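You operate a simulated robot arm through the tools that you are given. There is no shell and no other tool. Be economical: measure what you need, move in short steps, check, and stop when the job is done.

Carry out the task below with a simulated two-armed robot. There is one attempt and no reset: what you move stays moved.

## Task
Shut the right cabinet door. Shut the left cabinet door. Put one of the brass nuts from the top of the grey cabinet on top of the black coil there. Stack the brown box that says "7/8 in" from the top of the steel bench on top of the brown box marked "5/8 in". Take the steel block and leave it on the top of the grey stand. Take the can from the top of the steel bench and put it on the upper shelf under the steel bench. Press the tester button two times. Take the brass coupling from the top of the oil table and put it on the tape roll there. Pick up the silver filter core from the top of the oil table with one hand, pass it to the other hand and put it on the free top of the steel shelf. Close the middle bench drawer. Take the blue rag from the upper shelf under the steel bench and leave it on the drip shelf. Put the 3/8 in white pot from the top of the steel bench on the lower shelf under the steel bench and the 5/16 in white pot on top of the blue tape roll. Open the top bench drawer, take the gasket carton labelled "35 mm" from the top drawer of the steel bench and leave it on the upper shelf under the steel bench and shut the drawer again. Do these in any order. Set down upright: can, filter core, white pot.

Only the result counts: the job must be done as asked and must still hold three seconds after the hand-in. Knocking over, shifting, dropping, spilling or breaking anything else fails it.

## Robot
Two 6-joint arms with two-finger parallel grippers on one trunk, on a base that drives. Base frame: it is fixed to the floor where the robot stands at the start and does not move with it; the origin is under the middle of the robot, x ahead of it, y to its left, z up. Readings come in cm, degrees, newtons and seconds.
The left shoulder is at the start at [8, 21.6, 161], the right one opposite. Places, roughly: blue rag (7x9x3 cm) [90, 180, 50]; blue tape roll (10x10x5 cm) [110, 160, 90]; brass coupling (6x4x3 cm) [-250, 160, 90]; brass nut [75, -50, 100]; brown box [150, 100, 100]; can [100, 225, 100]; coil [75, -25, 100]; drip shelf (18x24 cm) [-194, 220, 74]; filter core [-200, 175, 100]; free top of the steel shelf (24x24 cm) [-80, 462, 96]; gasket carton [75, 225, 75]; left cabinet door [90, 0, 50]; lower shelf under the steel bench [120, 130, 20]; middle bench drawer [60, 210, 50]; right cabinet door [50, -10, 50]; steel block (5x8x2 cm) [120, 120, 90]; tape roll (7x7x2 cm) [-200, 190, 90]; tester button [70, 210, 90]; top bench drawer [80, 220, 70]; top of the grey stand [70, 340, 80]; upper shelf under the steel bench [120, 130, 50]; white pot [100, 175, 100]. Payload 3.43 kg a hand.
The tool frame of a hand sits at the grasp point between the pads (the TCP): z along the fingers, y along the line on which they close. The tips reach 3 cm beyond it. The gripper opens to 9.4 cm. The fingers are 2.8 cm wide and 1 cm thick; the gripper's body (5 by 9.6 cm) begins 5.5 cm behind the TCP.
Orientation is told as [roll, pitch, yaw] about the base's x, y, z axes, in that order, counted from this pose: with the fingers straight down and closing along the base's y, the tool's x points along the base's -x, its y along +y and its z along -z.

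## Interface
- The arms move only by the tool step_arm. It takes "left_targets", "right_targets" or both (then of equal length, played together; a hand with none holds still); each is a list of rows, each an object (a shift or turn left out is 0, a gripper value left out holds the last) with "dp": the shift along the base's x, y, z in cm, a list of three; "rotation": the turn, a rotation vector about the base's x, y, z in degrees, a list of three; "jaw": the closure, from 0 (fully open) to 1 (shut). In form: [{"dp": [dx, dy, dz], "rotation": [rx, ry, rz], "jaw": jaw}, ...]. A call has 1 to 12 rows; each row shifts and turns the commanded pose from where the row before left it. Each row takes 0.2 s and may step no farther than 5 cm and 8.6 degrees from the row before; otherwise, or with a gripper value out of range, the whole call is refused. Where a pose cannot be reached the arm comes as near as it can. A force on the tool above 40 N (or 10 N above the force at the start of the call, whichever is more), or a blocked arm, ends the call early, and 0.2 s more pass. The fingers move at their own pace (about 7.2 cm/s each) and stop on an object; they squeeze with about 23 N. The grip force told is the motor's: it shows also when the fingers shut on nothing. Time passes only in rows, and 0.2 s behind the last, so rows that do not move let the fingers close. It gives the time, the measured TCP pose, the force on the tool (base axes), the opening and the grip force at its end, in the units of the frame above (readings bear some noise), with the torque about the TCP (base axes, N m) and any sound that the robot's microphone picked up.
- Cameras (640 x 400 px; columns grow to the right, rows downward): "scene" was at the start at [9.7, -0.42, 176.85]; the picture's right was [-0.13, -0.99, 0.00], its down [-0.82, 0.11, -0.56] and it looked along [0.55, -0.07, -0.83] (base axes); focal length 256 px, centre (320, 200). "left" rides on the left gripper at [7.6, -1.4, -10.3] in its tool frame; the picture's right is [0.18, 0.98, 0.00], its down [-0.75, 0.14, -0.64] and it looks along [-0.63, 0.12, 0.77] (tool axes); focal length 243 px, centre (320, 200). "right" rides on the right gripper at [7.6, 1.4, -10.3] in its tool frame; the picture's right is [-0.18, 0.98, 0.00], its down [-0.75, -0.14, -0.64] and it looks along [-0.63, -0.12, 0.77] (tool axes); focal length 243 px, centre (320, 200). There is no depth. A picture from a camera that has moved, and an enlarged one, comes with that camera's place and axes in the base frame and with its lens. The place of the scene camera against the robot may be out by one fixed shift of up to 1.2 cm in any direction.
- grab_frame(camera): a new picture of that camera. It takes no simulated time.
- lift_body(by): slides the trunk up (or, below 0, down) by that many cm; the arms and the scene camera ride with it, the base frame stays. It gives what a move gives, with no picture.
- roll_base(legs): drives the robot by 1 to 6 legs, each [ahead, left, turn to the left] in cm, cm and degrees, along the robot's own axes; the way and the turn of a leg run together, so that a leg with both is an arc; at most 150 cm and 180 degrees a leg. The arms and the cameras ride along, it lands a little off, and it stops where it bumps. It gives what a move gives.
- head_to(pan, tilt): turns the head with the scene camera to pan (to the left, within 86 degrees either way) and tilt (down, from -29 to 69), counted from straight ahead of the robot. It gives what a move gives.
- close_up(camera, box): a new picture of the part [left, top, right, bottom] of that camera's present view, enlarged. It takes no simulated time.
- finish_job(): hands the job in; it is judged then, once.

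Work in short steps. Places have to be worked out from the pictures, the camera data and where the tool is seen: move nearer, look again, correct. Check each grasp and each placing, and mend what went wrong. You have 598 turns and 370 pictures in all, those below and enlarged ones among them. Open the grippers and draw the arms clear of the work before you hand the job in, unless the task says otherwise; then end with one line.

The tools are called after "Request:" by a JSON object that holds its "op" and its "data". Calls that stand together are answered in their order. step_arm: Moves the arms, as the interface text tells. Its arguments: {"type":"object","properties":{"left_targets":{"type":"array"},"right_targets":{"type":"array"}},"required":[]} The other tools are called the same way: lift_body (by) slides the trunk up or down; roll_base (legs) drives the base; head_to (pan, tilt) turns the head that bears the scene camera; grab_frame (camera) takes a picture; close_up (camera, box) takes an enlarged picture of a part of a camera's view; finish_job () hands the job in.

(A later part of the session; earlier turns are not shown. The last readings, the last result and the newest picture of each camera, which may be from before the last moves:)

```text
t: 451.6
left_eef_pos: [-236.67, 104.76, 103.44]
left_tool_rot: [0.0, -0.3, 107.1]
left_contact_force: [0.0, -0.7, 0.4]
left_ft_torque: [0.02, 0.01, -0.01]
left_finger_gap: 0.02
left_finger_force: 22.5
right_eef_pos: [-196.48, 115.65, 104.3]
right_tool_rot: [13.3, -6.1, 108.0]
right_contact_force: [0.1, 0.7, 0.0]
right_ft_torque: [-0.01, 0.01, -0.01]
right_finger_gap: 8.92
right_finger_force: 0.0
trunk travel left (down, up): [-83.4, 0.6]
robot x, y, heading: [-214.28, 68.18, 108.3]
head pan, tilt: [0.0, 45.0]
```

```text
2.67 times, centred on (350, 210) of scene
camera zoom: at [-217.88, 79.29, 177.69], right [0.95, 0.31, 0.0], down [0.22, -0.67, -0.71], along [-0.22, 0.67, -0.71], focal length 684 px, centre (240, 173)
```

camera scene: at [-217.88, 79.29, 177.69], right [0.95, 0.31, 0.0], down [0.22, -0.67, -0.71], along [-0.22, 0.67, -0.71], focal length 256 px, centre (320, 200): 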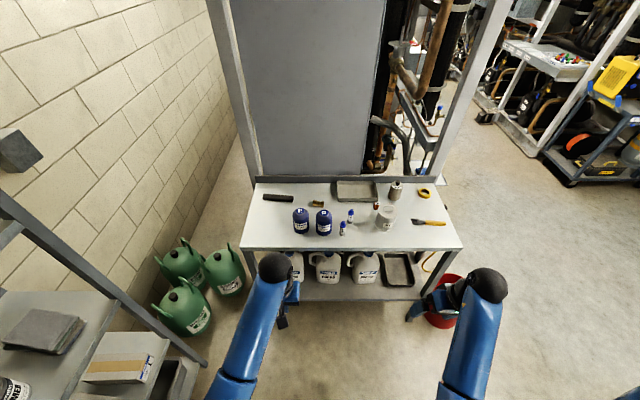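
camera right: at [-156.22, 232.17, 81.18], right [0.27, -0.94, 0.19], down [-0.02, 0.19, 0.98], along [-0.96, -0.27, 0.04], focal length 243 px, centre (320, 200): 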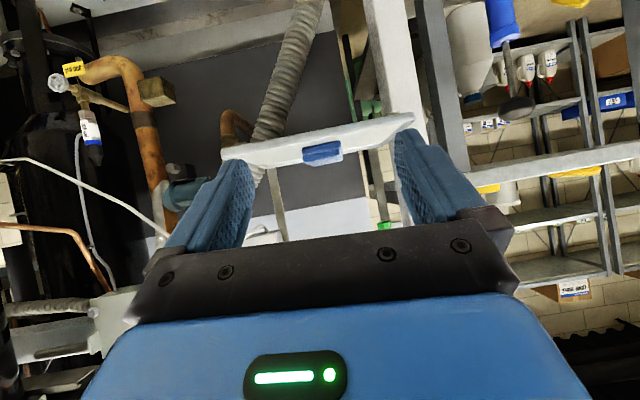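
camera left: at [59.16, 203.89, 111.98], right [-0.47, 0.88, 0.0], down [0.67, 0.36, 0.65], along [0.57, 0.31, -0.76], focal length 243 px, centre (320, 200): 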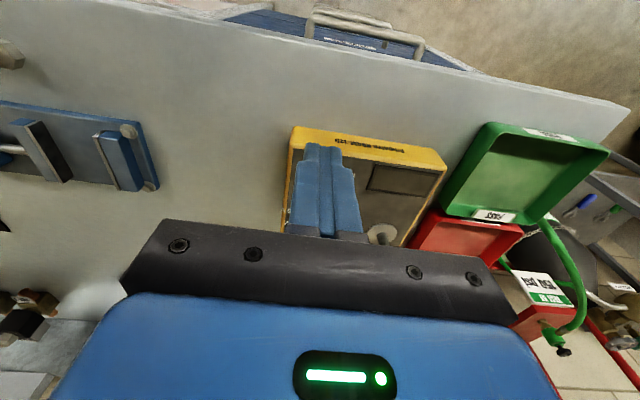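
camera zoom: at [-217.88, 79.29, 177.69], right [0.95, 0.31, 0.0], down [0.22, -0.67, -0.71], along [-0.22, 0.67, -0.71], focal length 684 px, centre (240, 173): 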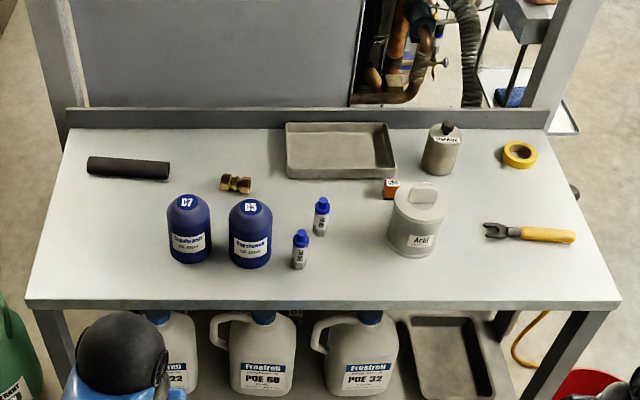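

Table top is z≈86; the coupling is at ≈(-245.5,162). To avoid the tall jugs I approach over the small bottles: base right 20, then forward 43.

Request:
{"op": "roll_base", "data": {"legs": [[0, -20, 0], [30, 0, 0]]}}

Request:
{"op": "grab_frame", "data": {"camera": "scene"}}

Request:
{"op": "grab_frame", "data": {"camera": "left"}}

```text
t: 454.9
left_eef_pos: [-226.48, 138.99, 103.54]
left_tool_rot: [0.0, -0.5, 107.1]
left_contact_force: [0.7, 0.2, 0.0]
left_ft_torque: [-0.02, 0.03, -0.02]
left_finger_gap: 0.0
left_finger_force: 23.0
right_eef_pos: [-186.26, 149.8, 104.49]
right_tool_rot: [13.3, -6.3, 107.9]
right_contact_force: [0.4, 0.5, 0.8]
right_ft_torque: [-0.01, 0.01, 0.0]
right_finger_gap: 8.92
right_finger_force: 0.0
trunk travel left (down, up): [-83.4, 0.6]
robot x, y, heading: [-204.21, 102.68, 107.9]
head pan, tilt: [0.0, 45.0]
```

```text
159 pictures are left
camera scene: at [-207.66, 113.35, 177.73], right [0.95, 0.31, 0.0], down [0.22, -0.67, -0.71], along [-0.22, 0.67, -0.71], focal length 256 px, centre (320, 200)
```

scene: 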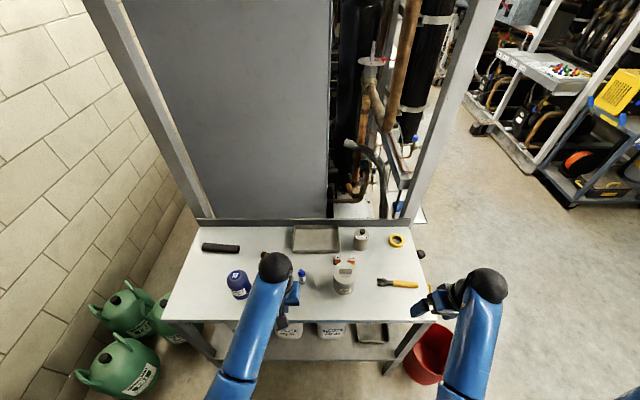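

```text
158 pictures are left
camera left: at [-223.01, 132.08, 113.69], right [-0.89, -0.46, 0.0], down [-0.35, 0.67, 0.65], along [-0.3, 0.57, -0.76], focal length 243 px, centre (320, 200)
```

left: 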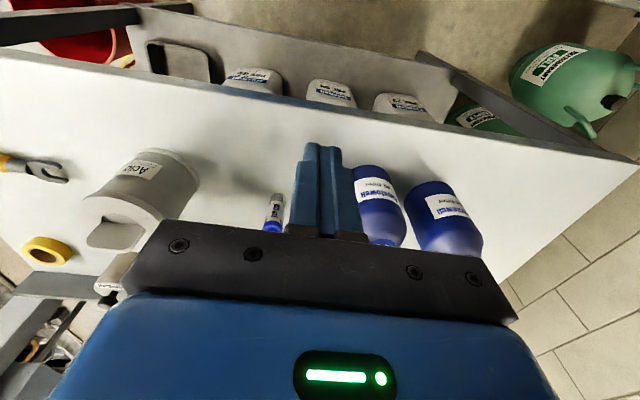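

Jug tops are at z≈97, below my fingertips. I go forward 13, then extend and shift left to the coupling.

Request:
{"op": "roll_base", "data": {"legs": [[13, 0, 0]]}}

Request:
{"op": "step_arm", "data": {"left_targets": [{"dp": [-1.4, 4.2, 0], "jaw": 0}, {"dp": [-1.4, 4.2, 0]}, {"dp": [-1.2, 3.6, 0]}, {"dp": [-3.5, -1.1, 0]}, {"dp": [-3.5, -1.1, 0]}]}}

Request:
{"op": "grab_frame", "data": {"camera": "left"}}

Request:
{"op": "grab_frame", "data": {"camera": "scene"}}

```text
t: 456.2
left_eef_pos: [-230.48, 151.18, 103.6]
left_tool_rot: [0.1, -0.7, 107.0]
left_contact_force: [0.2, 0.3, -0.2]
left_ft_torque: [0.01, 0.01, -0.03]
left_finger_gap: 0.01
left_finger_force: 23.0
right_eef_pos: [-190.23, 162.02, 104.64]
right_tool_rot: [13.3, -6.3, 107.9]
right_contact_force: [-0.3, -0.5, 0.6]
right_ft_torque: [0.01, 0.01, -0.01]
right_finger_gap: 8.94
right_finger_force: 0.1
trunk travel left (down, up): [-83.4, 0.6]
robot x, y, heading: [-208.07, 114.71, 108.0]
head pan, tilt: [0.0, 45.0]
```

```text
t: 457.4
left_eef_pos: [-241.96, 160.99, 103.47]
left_tool_rot: [0.1, -0.4, 107.0]
left_contact_force: [0.3, -0.4, -0.6]
left_ft_torque: [0.02, 0.01, 0.02]
left_finger_gap: 9.39
left_finger_force: 0.1
right_eef_pos: [-190.68, 162.2, 104.51]
right_tool_rot: [13.2, -6.1, 107.9]
right_contact_force: [-0.5, -0.1, 0.5]
right_ft_torque: [0.01, -0.03, 0.02]
right_finger_gap: 8.93
right_finger_force: 0.0
trunk travel left (down, up): [-83.4, 0.6]
robot x, y, heading: [-207.55, 114.87, 108.4]
head pan, tilt: [0.0, 45.0]
```

```text
157 pictures are left
camera left: at [-238.45, 154.14, 113.62], right [-0.89, -0.46, 0.0], down [-0.35, 0.68, 0.65], along [-0.3, 0.57, -0.76], focal length 243 px, centre (320, 200)
```

left: 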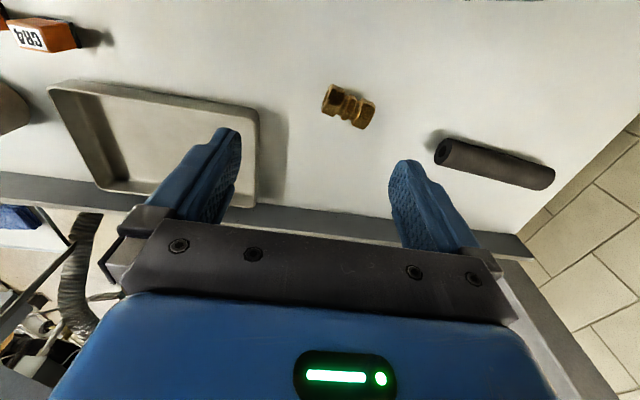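

```text
156 pictures are left
camera scene: at [-212.05, 125.85, 177.71], right [0.95, 0.31, 0.0], down [0.22, -0.67, -0.71], along [-0.22, 0.67, -0.71], focal length 256 px, centre (320, 200)
```

scene: 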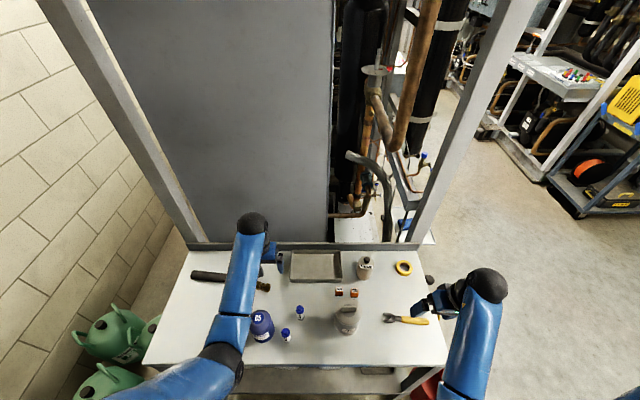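

Coupling at (-245.3,160.7), axis within 10° of the closing line. I align yaw, move over, and descend with the arm.

Request:
{"op": "step_arm", "data": {"left_targets": [{"dp": [-3.3, -0.3, 0], "rotation": [0, 0, -8.4]}, {"dp": [0, 0, -4]}, {"dp": [0, 0, -4]}, {}]}}

Request:
{"op": "grab_frame", "data": {"camera": "left"}}

```text
t: 458.4
left_eef_pos: [-244.91, 161.17, 95.27]
left_tool_rot: [0.2, -0.3, 98.7]
left_contact_force: [-0.6, 0.4, -0.1]
left_ft_torque: [0.0, 0.01, -0.01]
left_finger_gap: 9.4
left_finger_force: 0.2
right_eef_pos: [-190.45, 162.5, 104.38]
right_tool_rot: [13.3, -6.0, 107.9]
right_contact_force: [0.4, 0.2, 0.0]
right_ft_torque: [0.05, 0.02, -0.01]
right_finger_gap: 8.93
right_finger_force: 0.0
trunk travel left (down, up): [-83.4, 0.6]
robot x, y, heading: [-208.08, 114.92, 108.3]
head pan, tilt: [0.0, 45.0]
```

```text
155 pictures are left
camera left: at [-242.39, 153.75, 105.51], right [-0.94, -0.33, 0.0], down [-0.25, 0.72, 0.65], along [-0.21, 0.61, -0.76], focal length 243 px, centre (320, 200)
```

left: 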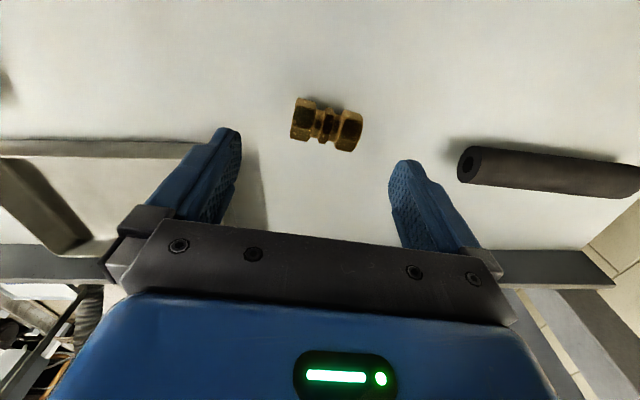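

Request:
{"op": "step_arm", "data": {"left_targets": [{"dp": [-0.4, -0.5, -3]}, {"dp": [0, 0, -2.3]}, {"dp": [0, 0, -0.4]}, {"jaw": 0.4}, {"jaw": 1}, {"jaw": 1}, {"jaw": 1}]}}

Request:
{"op": "grab_frame", "data": {"camera": "left"}}

```text
t: 460.0
left_eef_pos: [-245.28, 160.45, 89.8]
left_tool_rot: [0.1, -0.5, 98.6]
left_contact_force: [-0.9, 0.0, 0.8]
left_ft_torque: [0.01, -0.06, -0.01]
left_finger_gap: 5.13
left_finger_force: 23.5
right_eef_pos: [-190.31, 162.3, 104.36]
right_tool_rot: [13.3, -6.0, 108.0]
right_contact_force: [-0.5, -0.5, 0.3]
right_ft_torque: [0.03, 0.0, 0.0]
right_finger_gap: 8.95
right_finger_force: 0.0
trunk travel left (down, up): [-83.4, 0.6]
robot x, y, heading: [-208.14, 115.01, 108.3]
head pan, tilt: [0.0, 45.0]
```

```text
154 pictures are left
camera left: at [-242.81, 153.15, 99.9], right [-0.94, -0.33, 0.0], down [-0.25, 0.72, 0.65], along [-0.21, 0.61, -0.76], focal length 243 px, centre (320, 200)
```

left: 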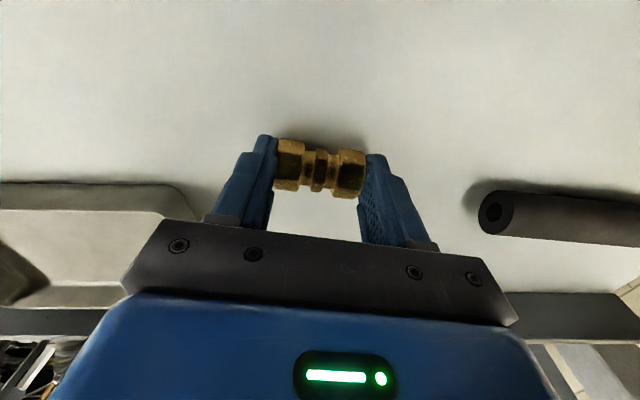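

Gripped end to end. I lift, pull back 4 cm (to pass between the tall acid can and the core), and strafe the base right 32.

Request:
{"op": "step_arm", "data": {"left_targets": [{"dp": [0, 0, 4.5]}, {"dp": [0, 0, 4.5]}, {"dp": [0, 0, 4]}, {"dp": [1.26, -3.8, 0]}]}}

Request:
{"op": "grab_frame", "data": {"camera": "scene"}}

Request:
{"op": "grab_frame", "data": {"camera": "left"}}

```text
t: 461.0
left_eef_pos: [-244.05, 156.49, 102.84]
left_tool_rot: [0.1, -0.4, 98.6]
left_contact_force: [0.1, 0.1, -0.3]
left_ft_torque: [0.01, 0.02, 0.0]
left_finger_gap: 5.14
left_finger_force: 23.4
right_eef_pos: [-190.4, 162.28, 104.38]
right_tool_rot: [13.4, -6.1, 107.8]
right_contact_force: [0.5, 0.5, 0.3]
right_ft_torque: [0.03, -0.04, 0.01]
right_finger_gap: 8.92
right_finger_force: 0.0
trunk travel left (down, up): [-83.4, 0.6]
robot x, y, heading: [-207.59, 114.88, 108.1]
head pan, tilt: [0.0, 45.0]
```

```text
153 pictures are left
camera scene: at [-211.84, 125.87, 177.71], right [0.95, 0.31, 0.0], down [0.22, -0.67, -0.71], along [-0.22, 0.67, -0.71], focal length 256 px, centre (320, 200)
```

scene: 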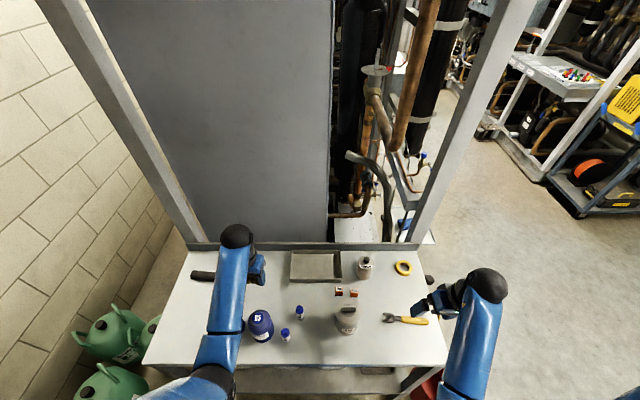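

```text
152 pictures are left
camera left: at [-241.51, 149.21, 113.07], right [-0.94, -0.33, 0.0], down [-0.25, 0.72, 0.65], along [-0.21, 0.61, -0.76], focal length 243 px, centre (320, 200)
```

left: 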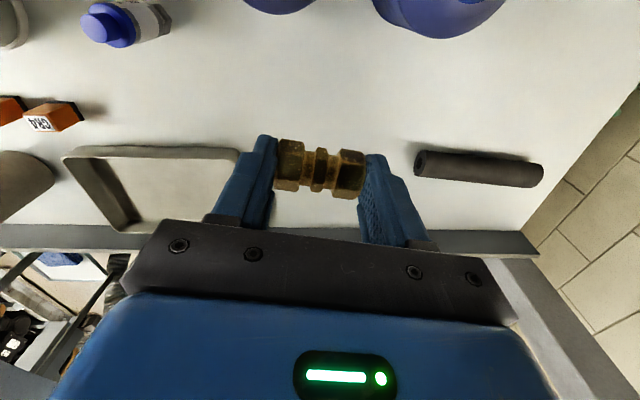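

Clear. I strafe the base right 32 cm.

Request:
{"op": "roll_base", "data": {"legs": [[0, -32, 0]]}}

Request:
{"op": "grab_frame", "data": {"camera": "scene"}}

Request:
{"op": "grab_frame", "data": {"camera": "left"}}

```text
t: 463.1
left_eef_pos: [-213.17, 166.76, 102.84]
left_tool_rot: [0.0, -0.4, 98.4]
left_contact_force: [0.5, -0.1, -0.1]
left_ft_torque: [-0.01, -0.03, -0.01]
left_finger_gap: 5.12
left_finger_force: 23.5
right_eef_pos: [-159.55, 172.17, 104.36]
right_tool_rot: [13.1, -6.1, 107.6]
right_contact_force: [0.7, 0.4, 1.0]
right_ft_torque: [-0.02, -0.03, 0.02]
right_finger_gap: 8.92
right_finger_force: 0.2
trunk travel left (down, up): [-83.4, 0.6]
robot x, y, heading: [-177.39, 125.02, 107.7]
head pan, tilt: [0.0, 45.0]
```

```text
151 pictures are left
camera scene: at [-181.38, 135.94, 177.69], right [0.95, 0.3, 0.0], down [0.22, -0.67, -0.71], along [-0.21, 0.67, -0.71], focal length 256 px, centre (320, 200)
```

scene: 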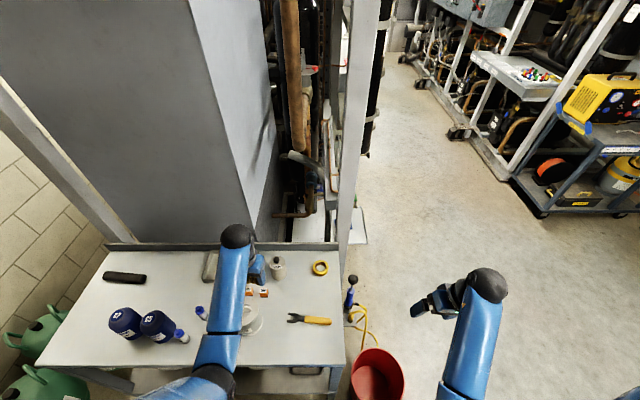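

```text
150 pictures are left
camera left: at [-210.77, 159.42, 112.91], right [-0.95, -0.32, 0.0], down [-0.25, 0.72, 0.65], along [-0.21, 0.61, -0.76], focal length 243 px, centre (320, 200)
```

left: 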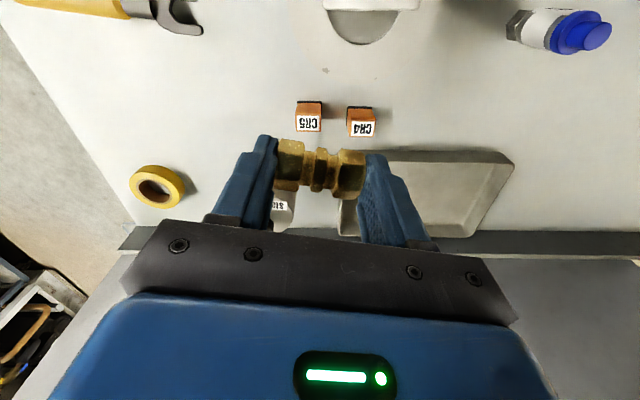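

Tape roll ≈(-196.7,184.8). I move the left hand right 21 cm, then ahead 12.

Request:
{"op": "step_arm", "data": {"left_targets": [{"dp": [4, 1.3, 0]}, {"dp": [4, 1.3, 0]}, {"dp": [4, 1.3, 0]}, {"dp": [4, 1.3, 0]}, {"dp": [4.2, 1.2, 0]}, {"dp": [-1.2, 3.9, 0]}, {"dp": [-1.2, 3.9, 0]}]}}

Request:
{"op": "grab_frame", "data": {"camera": "left"}}

```text
t: 464.7
left_eef_pos: [-195.35, 181.06, 102.59]
left_tool_rot: [0.1, -0.2, 98.3]
left_contact_force: [0.4, 0.1, -0.8]
left_ft_torque: [-0.04, 0.01, 0.01]
left_finger_gap: 5.12
left_finger_force: 22.9
right_eef_pos: [-159.24, 172.3, 104.28]
right_tool_rot: [13.2, -5.9, 107.6]
right_contact_force: [0.3, 0.9, 0.0]
right_ft_torque: [-0.04, 0.04, 0.02]
right_finger_gap: 8.91
right_finger_force: 0.1
trunk travel left (down, up): [-83.4, 0.6]
robot x, y, heading: [-177.1, 124.78, 107.9]
head pan, tilt: [0.0, 45.0]
```

```text
149 pictures are left
camera left: at [-192.91, 173.82, 112.84], right [-0.95, -0.32, 0.0], down [-0.25, 0.72, 0.64], along [-0.21, 0.61, -0.76], focal length 243 px, centre (320, 200)
```

left: 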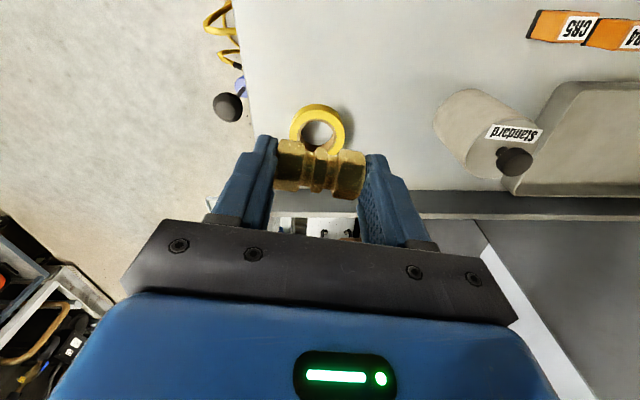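

Request:
{"op": "step_arm", "data": {"left_targets": [{"dp": [-0.4, 1.5, 0]}, {"dp": [-0.45, 1.6, 0]}, {}]}}

Request:
{"op": "lift_body", "data": {"by": -7.5}}

Request:
{"op": "grab_frame", "data": {"camera": "left"}}

```text
t: 465.5
left_eef_pos: [-196.11, 184.24, 102.69]
left_tool_rot: [0.1, -0.3, 98.3]
left_contact_force: [-0.7, -0.1, -0.8]
left_ft_torque: [0.01, 0.0, -0.04]
left_finger_gap: 5.11
left_finger_force: 22.8
right_eef_pos: [-159.36, 172.29, 104.35]
right_tool_rot: [13.3, -6.0, 107.6]
right_contact_force: [0.2, -0.2, 0.6]
right_ft_torque: [-0.01, 0.04, 0.02]
right_finger_gap: 8.95
right_finger_force: 0.0
trunk travel left (down, up): [-83.4, 0.6]
robot x, y, heading: [-177.09, 125.04, 107.7]
head pan, tilt: [0.0, 45.0]
```

```text
t: 466.7
left_eef_pos: [-196.05, 184.21, 95.37]
left_tool_rot: [0.1, -0.3, 98.2]
left_contact_force: [-0.1, 0.1, -1.3]
left_ft_torque: [-0.01, 0.01, 0.03]
left_finger_gap: 5.1
left_finger_force: 22.9
right_eef_pos: [-159.34, 172.12, 96.84]
right_tool_rot: [13.3, -6.0, 107.6]
right_contact_force: [-0.4, 0.6, -0.3]
right_ft_torque: [-0.02, 0.0, -0.03]
right_finger_gap: 8.91
right_finger_force: 0.1
trunk travel left (down, up): [-75.9, 8.1]
robot x, y, heading: [-177.0, 124.68, 107.4]
head pan, tilt: [0.0, 45.0]
```

```text
148 pictures are left
camera left: at [-193.62, 176.84, 105.41], right [-0.95, -0.32, 0.0], down [-0.25, 0.72, 0.65], along [-0.21, 0.61, -0.76], focal length 243 px, centre (320, 200)
```

left: 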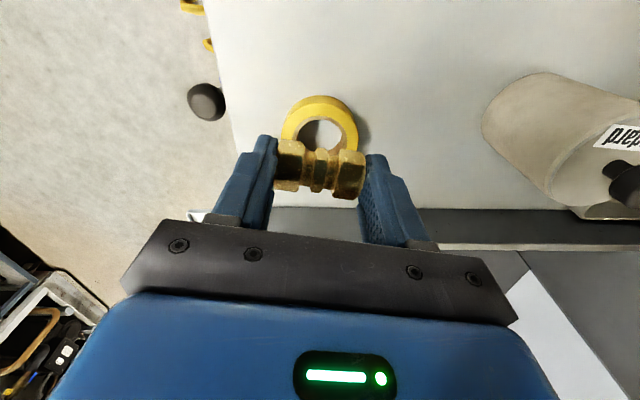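

Aligned over the tape roll. I lower to contact.

Request:
{"op": "lift_body", "data": {"by": -3}}

Request:
{"op": "step_arm", "data": {"left_targets": [{"dp": [0, 0, -0.3]}, {"dp": [0, 0, -0.3]}]}}

```text
t: 467.4
left_eef_pos: [-196.04, 184.18, 92.32]
left_tool_rot: [0.0, -0.3, 98.3]
left_contact_force: [-0.4, -0.3, -0.9]
left_ft_torque: [-0.01, -0.02, -0.01]
left_finger_gap: 5.13
left_finger_force: 22.7
right_eef_pos: [-159.31, 172.26, 93.81]
right_tool_rot: [13.3, -6.0, 107.7]
right_contact_force: [0.5, -0.4, 1.2]
right_ft_torque: [0.0, 0.01, 0.0]
right_finger_gap: 8.94
right_finger_force: 0.0
trunk travel left (down, up): [-72.9, 11.1]
robot x, y, heading: [-177.39, 125.38, 107.7]
head pan, tilt: [0.0, 45.0]
```

```text
t: 468.0
left_eef_pos: [-196.14, 184.21, 91.64]
left_tool_rot: [0.1, -0.4, 98.3]
left_contact_force: [-0.6, 1.1, 0.2]
left_ft_torque: [-0.03, -0.02, 0.0]
left_finger_gap: 5.13
left_finger_force: 23.3
right_eef_pos: [-159.35, 172.25, 93.91]
right_tool_rot: [13.3, -6.0, 107.6]
right_contact_force: [0.6, -0.3, 0.1]
right_ft_torque: [0.0, 0.02, 0.0]
right_finger_gap: 8.93
right_finger_force: 0.1
trunk travel left (down, up): [-72.9, 11.1]
robot x, y, heading: [-176.85, 124.92, 107.5]
head pan, tilt: [0.0, 45.0]
```

Request:
{"op": "step_arm", "data": {"left_targets": [{"dp": [0, 0, -0.3]}, {"dp": [0, 0, -0.3]}]}}

Request:
{"op": "close_up", "data": {"camera": "left", "box": [220, 80, 420, 240]}}

```text
t: 468.6
left_eef_pos: [-196.21, 184.08, 91.22]
left_tool_rot: [0.2, -0.5, 98.3]
left_contact_force: [-1.2, -1.4, 14.4]
left_ft_torque: [0.09, 0.1, -0.01]
left_finger_gap: 5.19
left_finger_force: 22.4
right_eef_pos: [-159.29, 172.13, 93.9]
right_tool_rot: [13.3, -6.1, 107.6]
right_contact_force: [0.1, -0.9, -0.3]
right_ft_torque: [0.02, 0.03, 0.02]
right_finger_gap: 8.93
right_finger_force: 0.0
trunk travel left (down, up): [-72.9, 11.1]
robot x, y, heading: [-177.58, 124.98, 107.7]
head pan, tilt: [0.0, 45.0]
```

```text
2.50 times, centred on (320, 160) of left
camera zoom: at [-193.63, 176.75, 101.35], right [-0.95, -0.32, 0.0], down [-0.25, 0.72, 0.65], along [-0.21, 0.61, -0.76], focal length 606 px, centre (320, 300)
```

zoom: 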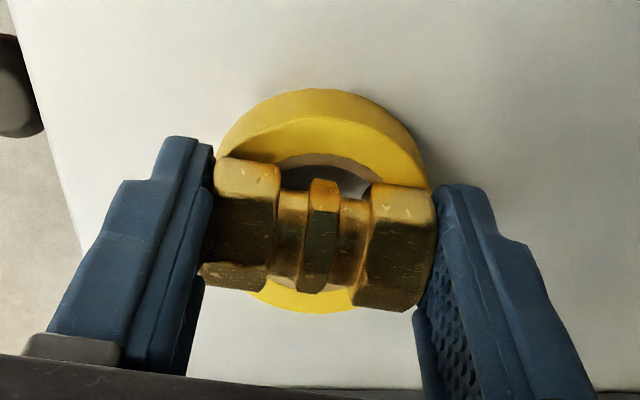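

Resting centrally across the ring. I release and rise.

Request:
{"op": "step_arm", "data": {"left_targets": [{"jaw": 0.4}, {"jaw": 0.33}, {"jaw": 0.3}, {"dp": [0, 0, 2]}, {"dp": [0, 0, 4]}, {"dp": [0, 0, 4], "jaw": 0}]}}

Request:
{"op": "grab_frame", "data": {"camera": "left"}}

```text
t: 470.0
left_eef_pos: [-196.07, 184.11, 101.17]
left_tool_rot: [0.1, -0.3, 98.3]
left_contact_force: [-0.6, -0.7, -0.3]
left_ft_torque: [0.01, 0.0, -0.02]
left_finger_gap: 9.39
left_finger_force: 0.0
right_eef_pos: [-159.21, 172.29, 93.83]
right_tool_rot: [13.3, -6.0, 107.6]
right_contact_force: [-1.2, -0.3, 0.4]
right_ft_torque: [-0.02, 0.0, 0.04]
right_finger_gap: 8.92
right_finger_force: 0.0
trunk travel left (down, up): [-72.9, 11.1]
robot x, y, heading: [-177.23, 124.93, 107.8]
head pan, tilt: [0.0, 45.0]
```

```text
146 pictures are left
camera left: at [-193.7, 176.67, 111.38], right [-0.95, -0.32, 0.0], down [-0.25, 0.72, 0.65], along [-0.21, 0.61, -0.76], focal length 243 px, centre (320, 200)
```

left: 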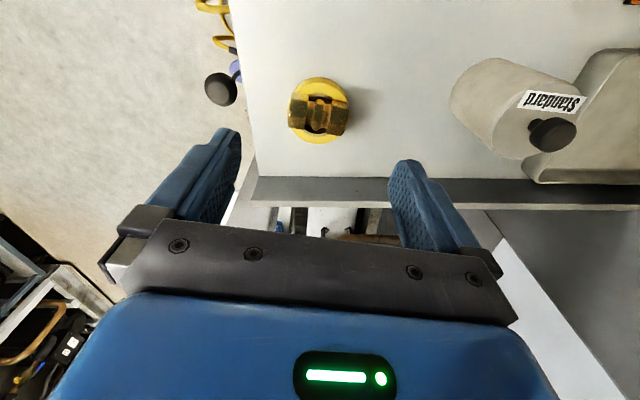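

The coupling is in place. Before taking the filter core I compare the two grey cylinders closely.

Request:
{"op": "head_to", "data": {"pan": 15, "tilt": 48}}

Request:
{"op": "grab_frame", "data": {"camera": "scene"}}

```text
t: 470.8
left_eef_pos: [-196.15, 184.04, 101.11]
left_tool_rot: [0.1, -0.3, 98.3]
left_contact_force: [0.3, -0.7, -0.1]
left_ft_torque: [0.01, 0.03, 0.02]
left_finger_gap: 9.41
left_finger_force: 0.1
right_eef_pos: [-159.32, 172.11, 93.78]
right_tool_rot: [13.3, -5.9, 107.7]
right_contact_force: [-0.2, -0.3, -0.4]
right_ft_torque: [0.0, -0.03, 0.01]
right_finger_gap: 8.92
right_finger_force: 0.1
trunk travel left (down, up): [-72.9, 11.1]
robot x, y, heading: [-177.12, 125.11, 107.9]
head pan, tilt: [15.0, 48.0]
```

```text
145 pictures are left
camera scene: at [-182.76, 134.97, 166.78], right [0.84, 0.54, 0.0], down [0.4, -0.63, -0.67], along [-0.36, 0.56, -0.74], focal length 256 px, centre (320, 200)
```

scene: 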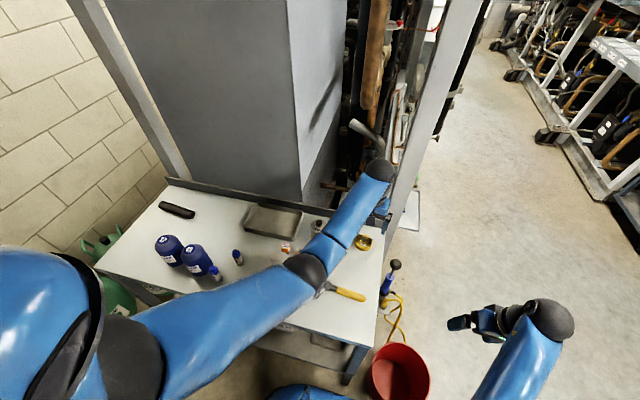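

I need a better look at both; I retract the left arm back over the table front.

Request:
{"op": "lift_body", "data": {"by": 6}}

Request:
{"op": "step_arm", "data": {"left_targets": [{"dp": [1.4, -4.2, 0]}, {"dp": [1.4, -4.2, 0]}, {"dp": [1.4, -4.2, 0]}, {"dp": [1.4, -4.2, 0]}, {"dp": [1.4, -4.2, 0]}]}}

Request:
{"op": "grab_frame", "data": {"camera": "left"}}

Request:
{"op": "grab_frame", "data": {"camera": "scene"}}

```text
t: 471.8
left_eef_pos: [-196.15, 184.09, 107.06]
left_tool_rot: [0.1, -0.3, 98.3]
left_contact_force: [-0.2, -1.1, -0.1]
left_ft_torque: [-0.01, -0.02, -0.01]
left_finger_gap: 9.38
left_finger_force: 0.0
right_eef_pos: [-159.27, 172.24, 99.84]
right_tool_rot: [13.3, -6.0, 107.5]
right_contact_force: [-0.2, 0.3, -0.2]
right_ft_torque: [0.0, -0.01, 0.02]
right_finger_gap: 8.92
right_finger_force: 0.0
trunk travel left (down, up): [-78.9, 5.1]
robot x, y, heading: [-177.19, 125.11, 107.6]
head pan, tilt: [15.0, 48.0]
```

```text
t: 473.0
left_eef_pos: [-188.17, 165.69, 100.9]
left_tool_rot: [-0.1, -0.6, 98.3]
left_contact_force: [0.2, -1.0, 0.0]
left_ft_torque: [0.0, -0.02, 0.01]
left_finger_gap: 9.41
left_finger_force: 0.0
left hand out of reach, approached as far as the arm can: row 2, 3, 4, 5
right_eef_pos: [-159.21, 171.95, 99.98]
right_tool_rot: [13.3, -6.1, 107.6]
right_contact_force: [0.1, -1.0, 0.6]
right_ft_torque: [0.03, -0.04, -0.02]
right_finger_gap: 8.92
right_finger_force: 0.0
trunk travel left (down, up): [-78.9, 5.1]
robot x, y, heading: [-177.21, 124.82, 107.6]
head pan, tilt: [15.0, 48.0]
```

```text
144 pictures are left
camera left: at [-185.77, 158.31, 111.14], right [-0.95, -0.32, 0.0], down [-0.25, 0.72, 0.65], along [-0.21, 0.61, -0.76], focal length 243 px, centre (320, 200)
```

left: 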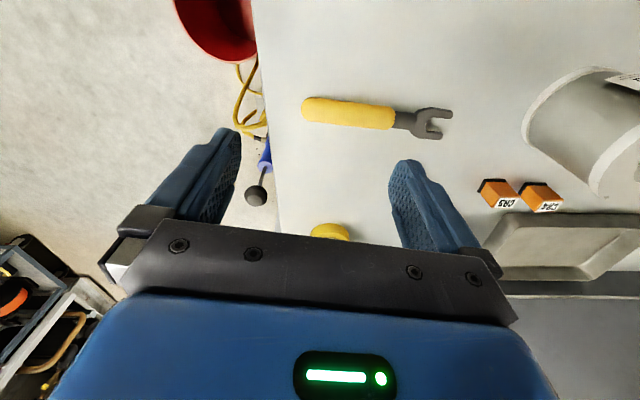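

```text
143 pictures are left
camera scene: at [-182.72, 134.65, 172.8], right [0.84, 0.54, 0.0], down [0.4, -0.62, -0.67], along [-0.36, 0.56, -0.74], focal length 256 px, centre (320, 200)
```

scene: 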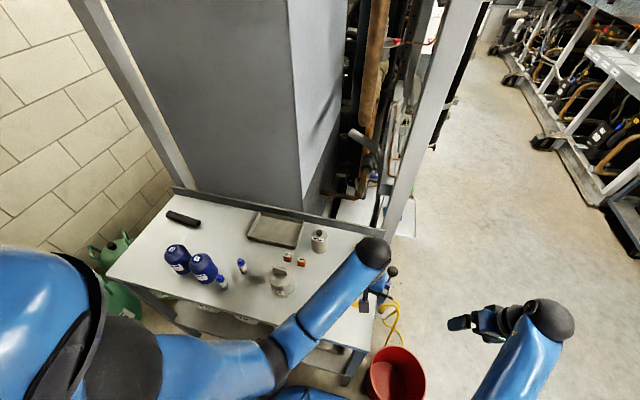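

Request:
{"op": "close_up", "data": {"camera": "scene", "box": [230, 200, 350, 310]}}

```text
3.64 times, centred on (290, 255) of scene
camera zoom: at [-182.72, 134.65, 172.8], right [0.84, 0.54, 0.0], down [0.4, -0.62, -0.67], along [-0.36, 0.56, -0.74], focal length 933 px, centre (429, 0)
```

zoom: 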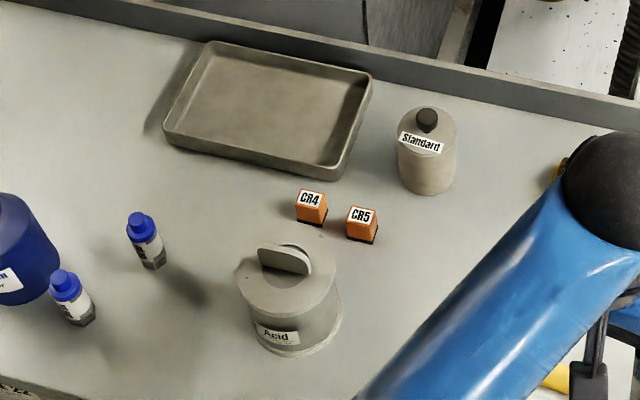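

I zoom harder on both cylinders to compare colour and material.

Request:
{"op": "close_up", "data": {"camera": "scene", "box": [296, 222, 336, 258]}}

Request:
{"op": "close_up", "data": {"camera": "scene", "box": [260, 258, 304, 304]}}

```text
11.11 times, centred on (316, 240) of scene
camera zoom: at [-182.72, 134.65, 172.8], right [0.84, 0.54, 0.0], down [0.4, -0.62, -0.67], along [-0.36, 0.56, -0.74], focal length 2850 px, centre (364, -244)
```

zoom: 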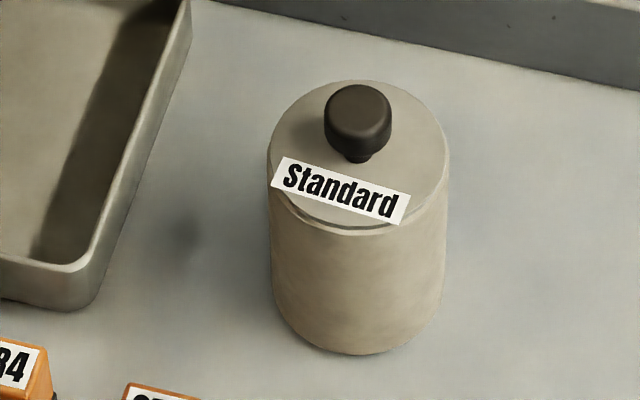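

```text
8.70 times, centred on (282, 281) of scene
camera zoom: at [-182.72, 134.65, 172.8], right [0.84, 0.54, 0.0], down [0.4, -0.62, -0.67], along [-0.36, 0.56, -0.74], focal length 2231 px, centre (650, -504)
```

zoom: 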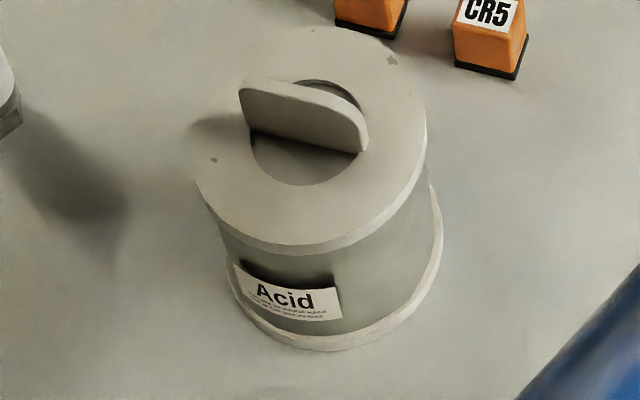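

The "Acid" one is a metallic silver core with end plates and a grip tab; the "Standard" one is tan. So the silver core is the Acid one at ≈(-212.4,158.6), tab top ≈101. I'll lift it by the tab with the left hand; first back the base 14, raise the trunk and rotate the left hand 80°.

Request:
{"op": "roll_base", "data": {"legs": [[-14, 0, 0]]}}

Request:
{"op": "lift_body", "data": {"by": 5}}

Request:
{"op": "step_arm", "data": {"left_targets": [{"dp": [-1.2, 3.8, 0], "rotation": [0, 0, -8]}, {"dp": [-1.2, 3.8, 0], "rotation": [0, 0, -8]}, {"rotation": [0, 0, -8]}, {"rotation": [0, 0, -8]}, {"rotation": [0, 0, -8]}, {"rotation": [0, 0, -8]}, {"rotation": [0, 0, -8]}, {"rotation": [0, 0, -8]}, {"rotation": [0, 0, -8]}, {"rotation": [0, 0, -8]}]}}

Request:
{"op": "grab_frame", "data": {"camera": "scene"}}

```text
t: 474.3
left_eef_pos: [-183.97, 152.78, 100.89]
left_tool_rot: [0.0, -0.3, 98.2]
left_contact_force: [-0.8, -0.1, 0.2]
left_ft_torque: [-0.03, -0.03, 0.0]
left_finger_gap: 9.41
left_finger_force: 0.0
right_eef_pos: [-155.25, 159.09, 99.83]
right_tool_rot: [13.3, -6.0, 107.6]
right_contact_force: [-0.1, 0.5, -0.1]
right_ft_torque: [0.0, -0.03, 0.01]
right_finger_gap: 8.94
right_finger_force: 0.1
trunk travel left (down, up): [-78.9, 5.1]
robot x, y, heading: [-172.7, 111.96, 107.9]
head pan, tilt: [15.0, 48.0]
```

```text
t: 475.2
left_eef_pos: [-183.89, 152.32, 106.07]
left_tool_rot: [0.1, -0.5, 98.3]
left_contact_force: [0.7, -0.4, 0.7]
left_ft_torque: [-0.02, -0.03, -0.01]
left_finger_gap: 9.41
left_finger_force: 0.0
right_eef_pos: [-154.97, 158.74, 104.92]
right_tool_rot: [13.3, -6.2, 107.6]
right_contact_force: [0.4, 0.5, -0.1]
right_ft_torque: [-0.02, 0.01, -0.04]
right_finger_gap: 8.95
right_finger_force: 0.0
trunk travel left (down, up): [-83.9, 0.1]
robot x, y, heading: [-172.88, 111.4, 108.0]
head pan, tilt: [15.0, 48.0]
```

```text
t: 477.4
left_eef_pos: [-186.4, 160.0, 105.83]
left_tool_rot: [0.1, -0.5, 18.1]
left_contact_force: [0.0, -0.4, -0.3]
left_ft_torque: [-0.04, 0.0, 0.0]
left_finger_gap: 9.4
left_finger_force: 0.2
right_eef_pos: [-155.05, 158.75, 104.89]
right_tool_rot: [13.3, -6.0, 107.6]
right_contact_force: [-0.5, 0.0, 1.0]
right_ft_torque: [-0.02, 0.01, 0.01]
right_finger_gap: 8.9
right_finger_force: 0.0
trunk travel left (down, up): [-83.9, 0.1]
robot x, y, heading: [-173.03, 111.02, 107.7]
head pan, tilt: [15.0, 48.0]
```

```text
139 pictures are left
camera scene: at [-178.47, 121.48, 177.78], right [0.84, 0.54, 0.0], down [0.4, -0.62, -0.67], along [-0.36, 0.56, -0.74], focal length 256 px, centre (320, 200)
```

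scene: 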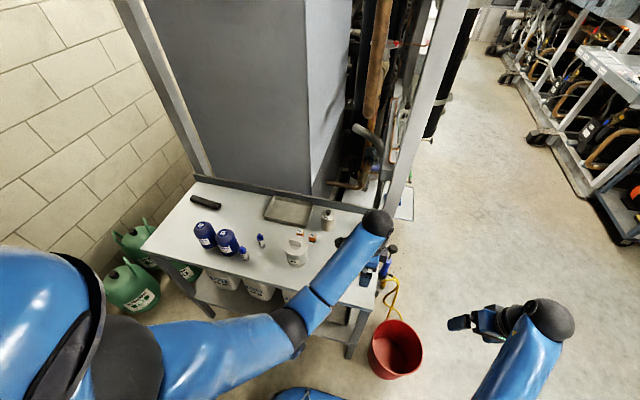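

The hand rotated fine. I move it toward the core at maximum height.

Request:
{"op": "step_arm", "data": {"left_targets": [{"dp": [-4.7, -0.25, 0]}, {"dp": [-4.7, -0.25, 0]}, {"dp": [-4.7, -0.25, 0]}, {"dp": [-4.7, -0.25, 0]}]}}

Request:
{"op": "grab_frame", "data": {"camera": "left"}}

Request:
{"op": "close_up", "data": {"camera": "scene", "box": [220, 170, 380, 300]}}

```text
t: 478.4
left_eef_pos: [-205.28, 159.29, 105.83]
left_tool_rot: [0.0, -0.5, 18.2]
left_contact_force: [-0.3, -0.7, 0.7]
left_ft_torque: [-0.01, -0.01, 0.04]
left_finger_gap: 9.39
left_finger_force: 0.0
right_eef_pos: [-155.12, 158.86, 104.93]
right_tool_rot: [13.3, -6.1, 107.6]
right_contact_force: [0.5, 0.0, -0.5]
right_ft_torque: [-0.01, 0.01, 0.02]
right_finger_gap: 8.92
right_finger_force: 0.0
trunk travel left (down, up): [-83.9, 0.1]
robot x, y, heading: [-172.78, 111.67, 107.7]
head pan, tilt: [15.0, 48.0]
```

```text
138 pictures are left
camera left: at [-212.32, 155.52, 115.98], right [-0.48, 0.88, 0.0], down [0.67, 0.37, 0.65], along [0.57, 0.31, -0.76], focal length 243 px, centre (320, 200)
```

left: 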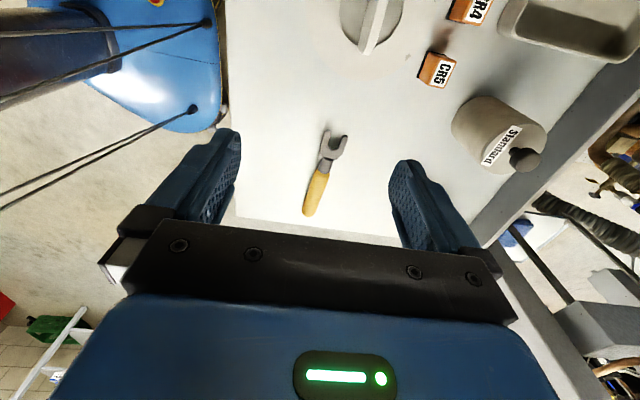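

```text
3.08 times, centred on (300, 235) of scene
camera zoom: at [-178.64, 121.52, 177.77], right [0.84, 0.54, 0.0], down [0.4, -0.63, -0.67], along [-0.36, 0.56, -0.74], focal length 789 px, centre (382, 92)
```

zoom: 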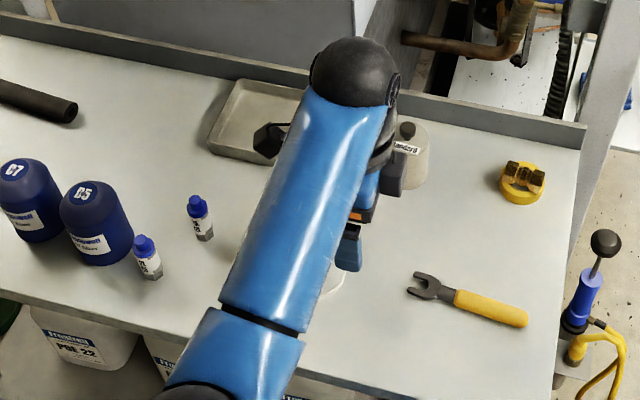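

Plate centre ≈(-213,158.3). I move over it and look again.

Request:
{"op": "step_arm", "data": {"left_targets": [{"dp": [-4, -0.5, 0]}, {"dp": [-3.7, -0.5, 0]}, {}]}}

Request:
{"op": "grab_frame", "data": {"camera": "left"}}

```text
t: 479.2
left_eef_pos: [-213.19, 158.04, 105.89]
left_tool_rot: [0.0, -0.4, 18.3]
left_contact_force: [0.0, -0.3, -0.6]
left_ft_torque: [-0.02, -0.02, -0.03]
left_finger_gap: 9.39
left_finger_force: 0.2
right_eef_pos: [-155.05, 158.65, 104.85]
right_tool_rot: [13.3, -6.0, 107.7]
right_contact_force: [0.8, 0.2, -0.3]
right_ft_torque: [0.01, -0.01, 0.0]
right_finger_gap: 8.9
right_finger_force: 0.1
trunk travel left (down, up): [-83.9, 0.1]
robot x, y, heading: [-172.96, 111.48, 107.6]
head pan, tilt: [15.0, 48.0]
```

```text
136 pictures are left
camera left: at [-220.1, 154.41, 116.03], right [-0.48, 0.88, 0.0], down [0.67, 0.37, 0.65], along [0.57, 0.31, -0.76], focal length 243 px, centre (320, 200)
```

left: 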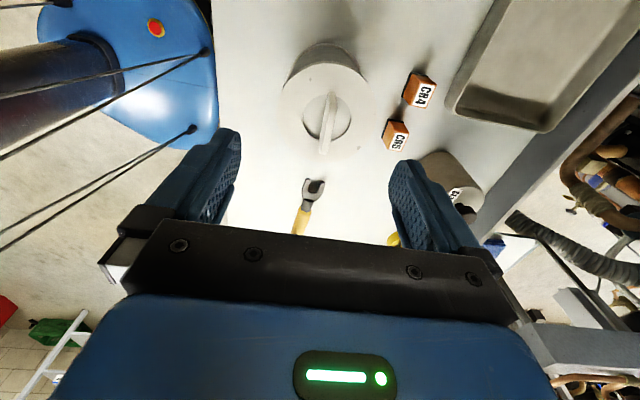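

The core is shorter than I thought (top ≈93–94). I shift 0.8 cm and lower 5 cm for another look.

Request:
{"op": "step_arm", "data": {"left_targets": [{"dp": [0.2, 0.75, 0]}, {}]}}

Request:
{"op": "lift_body", "data": {"by": -5}}

Request:
{"op": "grab_frame", "data": {"camera": "left"}}

```text
t: 479.8
left_eef_pos: [-212.86, 158.83, 105.92]
left_tool_rot: [-0.1, -0.4, 18.3]
left_contact_force: [-0.2, -0.2, -0.5]
left_ft_torque: [-0.01, -0.01, 0.01]
left_finger_gap: 9.4
left_finger_force: 0.1
right_eef_pos: [-155.05, 158.88, 104.82]
right_tool_rot: [13.3, -6.0, 107.6]
right_contact_force: [-1.3, 0.6, 0.7]
right_ft_torque: [-0.01, 0.0, -0.01]
right_finger_gap: 8.92
right_finger_force: 0.0
trunk travel left (down, up): [-83.9, 0.1]
robot x, y, heading: [-172.99, 111.44, 107.9]
head pan, tilt: [15.0, 48.0]
```

```text
t: 480.8
left_eef_pos: [-212.95, 158.89, 100.93]
left_tool_rot: [0.1, -0.3, 18.3]
left_contact_force: [0.7, 0.2, 0.3]
left_ft_torque: [-0.01, 0.01, 0.02]
left_finger_gap: 9.42
left_finger_force: 0.1
right_eef_pos: [-155.04, 158.81, 99.85]
right_tool_rot: [13.4, -6.0, 107.5]
right_contact_force: [-1.7, -0.2, -1.3]
right_ft_torque: [0.04, 0.02, -0.01]
right_finger_gap: 8.93
right_finger_force: 0.1
trunk travel left (down, up): [-78.9, 5.1]
robot x, y, heading: [-172.72, 111.36, 107.8]
head pan, tilt: [15.0, 48.0]
```

```text
135 pictures are left
camera left: at [-219.81, 155.14, 111.1], right [-0.48, 0.88, 0.0], down [0.67, 0.37, 0.65], along [0.57, 0.31, -0.76], focal length 243 px, centre (320, 200)
```

left: 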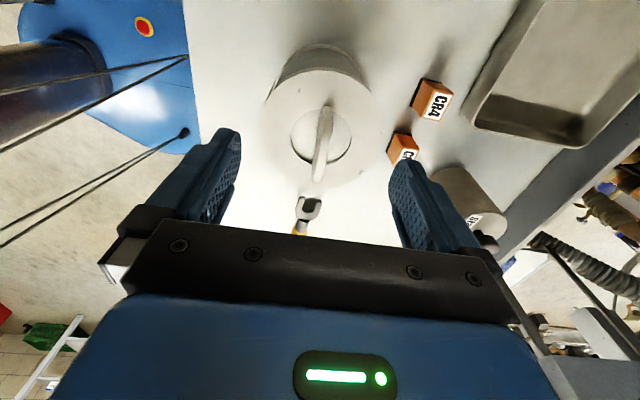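

Consistent: core centre ≈(-212.8,158.8), top plate z≈93.3, tab upright about 23°. I rotate 4° and lower toward the plate.

Request:
{"op": "step_arm", "data": {"left_targets": [{"dp": [0.2, 0.2, 0], "rotation": [0, 0, 4]}, {}]}}

Request:
{"op": "lift_body", "data": {"by": -3}}

Request:
{"op": "grab_frame", "data": {"camera": "left"}}

```text
t: 481.4
left_eef_pos: [-212.55, 159.05, 100.99]
left_tool_rot: [-0.1, -0.3, 22.3]
left_contact_force: [0.5, -0.3, -0.1]
left_ft_torque: [0.02, 0.01, 0.0]
left_finger_gap: 9.39
left_finger_force: 0.0
right_eef_pos: [-155.06, 158.77, 99.94]
right_tool_rot: [13.3, -6.0, 107.5]
right_contact_force: [-0.2, -0.1, 0.5]
right_ft_torque: [-0.02, 0.0, 0.0]
right_finger_gap: 8.94
right_finger_force: 0.1
trunk travel left (down, up): [-78.9, 5.1]
robot x, y, heading: [-172.94, 111.43, 107.6]
head pan, tilt: [15.0, 48.0]
```

```text
t: 482.1
left_eef_pos: [-212.56, 159.04, 97.98]
left_tool_rot: [0.0, -0.4, 22.4]
left_contact_force: [-0.4, 0.2, -0.1]
left_ft_torque: [0.0, 0.01, 0.0]
left_finger_gap: 9.39
left_finger_force: 0.1
right_eef_pos: [-154.99, 158.94, 96.85]
right_tool_rot: [13.4, -6.0, 107.7]
right_contact_force: [0.2, 0.5, 0.6]
right_ft_torque: [0.01, -0.03, 0.0]
right_finger_gap: 8.93
right_finger_force: 0.1
trunk travel left (down, up): [-75.9, 8.1]
robot x, y, heading: [-173.16, 111.94, 107.7]
head pan, tilt: [15.0, 48.0]
```

```text
134 pictures are left
camera left: at [-219.32, 154.89, 108.08], right [-0.54, 0.84, 0.0], down [0.64, 0.41, 0.65], along [0.54, 0.35, -0.76], focal length 243 px, centre (320, 200)
```

left: 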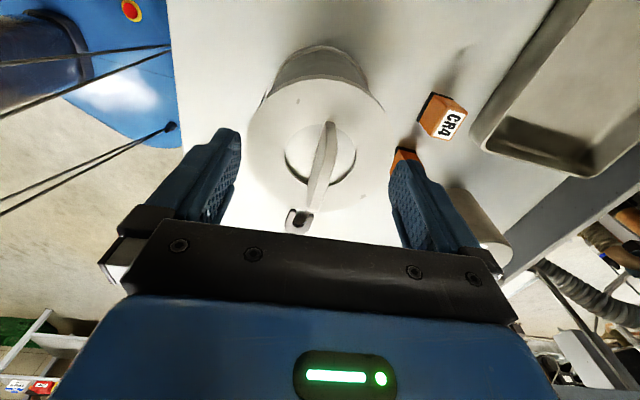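

Parallax puts the tab top at z≈97.3 and the plate at ≈95, so the fingertips are now at plate level around the tab. I close on the tab.

Request:
{"op": "step_arm", "data": {"left_targets": [{"jaw": 0.5}, {"jaw": 1}, {"jaw": 1}, {"jaw": 1}, {"jaw": 1}]}}

Request:
{"op": "grab_frame", "data": {"camera": "left"}}

```text
t: 483.3
left_eef_pos: [-212.59, 159.1, 98.04]
left_tool_rot: [0.1, -0.4, 22.3]
left_contact_force: [0.2, -0.8, 1.7]
left_ft_torque: [-0.17, -0.1, -0.07]
left_finger_gap: 8.41
left_finger_force: 23.1
right_eef_pos: [-154.94, 158.87, 96.91]
right_tool_rot: [13.3, -6.2, 107.6]
right_contact_force: [0.5, 0.6, -0.6]
right_ft_torque: [0.02, -0.01, -0.01]
right_finger_gap: 8.94
right_finger_force: 0.1
trunk travel left (down, up): [-75.9, 8.1]
robot x, y, heading: [-172.95, 111.19, 107.6]
head pan, tilt: [15.0, 48.0]
```

```text
133 pictures are left
camera left: at [-219.3, 154.84, 108.12], right [-0.54, 0.84, 0.0], down [0.64, 0.41, 0.65], along [0.54, 0.35, -0.76], focal length 243 px, centre (320, 200)
```

left: 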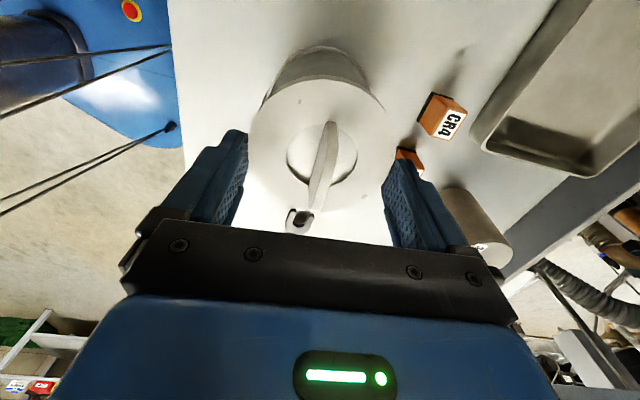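

It caught the plate rim (8.4 cm) rather than the tab. I reopen, rise 0.8 cm and close again.

Request:
{"op": "step_arm", "data": {"left_targets": [{"jaw": 0.02}, {"dp": [0, 0, 0.8]}, {"jaw": 0.5}, {"jaw": 1}, {"jaw": 1}, {"jaw": 1}, {"jaw": 1}]}}

Request:
{"op": "grab_frame", "data": {"camera": "left"}}

```text
t: 484.9
left_eef_pos: [-212.64, 159.0, 98.69]
left_tool_rot: [0.0, -0.4, 22.2]
left_contact_force: [-0.1, 0.6, -0.3]
left_ft_torque: [-0.01, 0.0, 0.0]
left_finger_gap: 8.38
left_finger_force: 22.6
right_eef_pos: [-154.98, 158.84, 96.92]
right_tool_rot: [13.3, -6.0, 107.6]
right_contact_force: [-0.3, 0.2, -0.2]
right_ft_torque: [-0.03, 0.0, -0.01]
right_finger_gap: 8.92
right_finger_force: 0.2
trunk travel left (down, up): [-75.9, 8.1]
robot x, y, heading: [-172.99, 111.32, 107.5]
head pan, tilt: [15.0, 48.0]
```

```text
132 pictures are left
camera left: at [-219.31, 154.83, 108.85], right [-0.54, 0.84, 0.0], down [0.64, 0.41, 0.65], along [0.54, 0.35, -0.76], focal length 243 px, centre (320, 200)
```

left: 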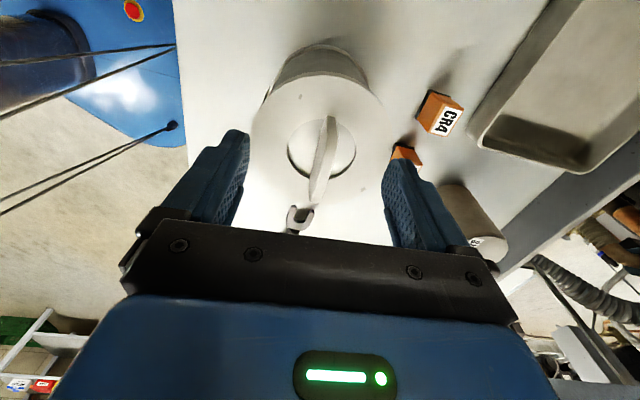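

Still the rim. I try 1 cm higher.

Request:
{"op": "step_arm", "data": {"left_targets": [{"jaw": 0.02}, {"dp": [0, 0, 1.0]}, {"jaw": 0.5}, {"jaw": 1}, {"jaw": 1}, {"jaw": 1}, {"jaw": 1}]}}

```text
t: 486.5
left_eef_pos: [-212.69, 158.98, 99.74]
left_tool_rot: [0.1, -0.3, 22.2]
left_contact_force: [0.0, 1.3, 2.0]
left_ft_torque: [0.03, -0.1, 0.04]
left_finger_gap: 0.57
left_finger_force: 23.0
right_eef_pos: [-154.94, 158.85, 96.82]
right_tool_rot: [13.4, -5.9, 107.7]
right_contact_force: [0.0, -0.1, -0.9]
right_ft_torque: [0.01, -0.01, -0.02]
right_finger_gap: 8.91
right_finger_force: 0.0
trunk travel left (down, up): [-75.9, 8.1]
robot x, y, heading: [-173.0, 111.66, 107.9]
head pan, tilt: [15.0, 48.0]
```

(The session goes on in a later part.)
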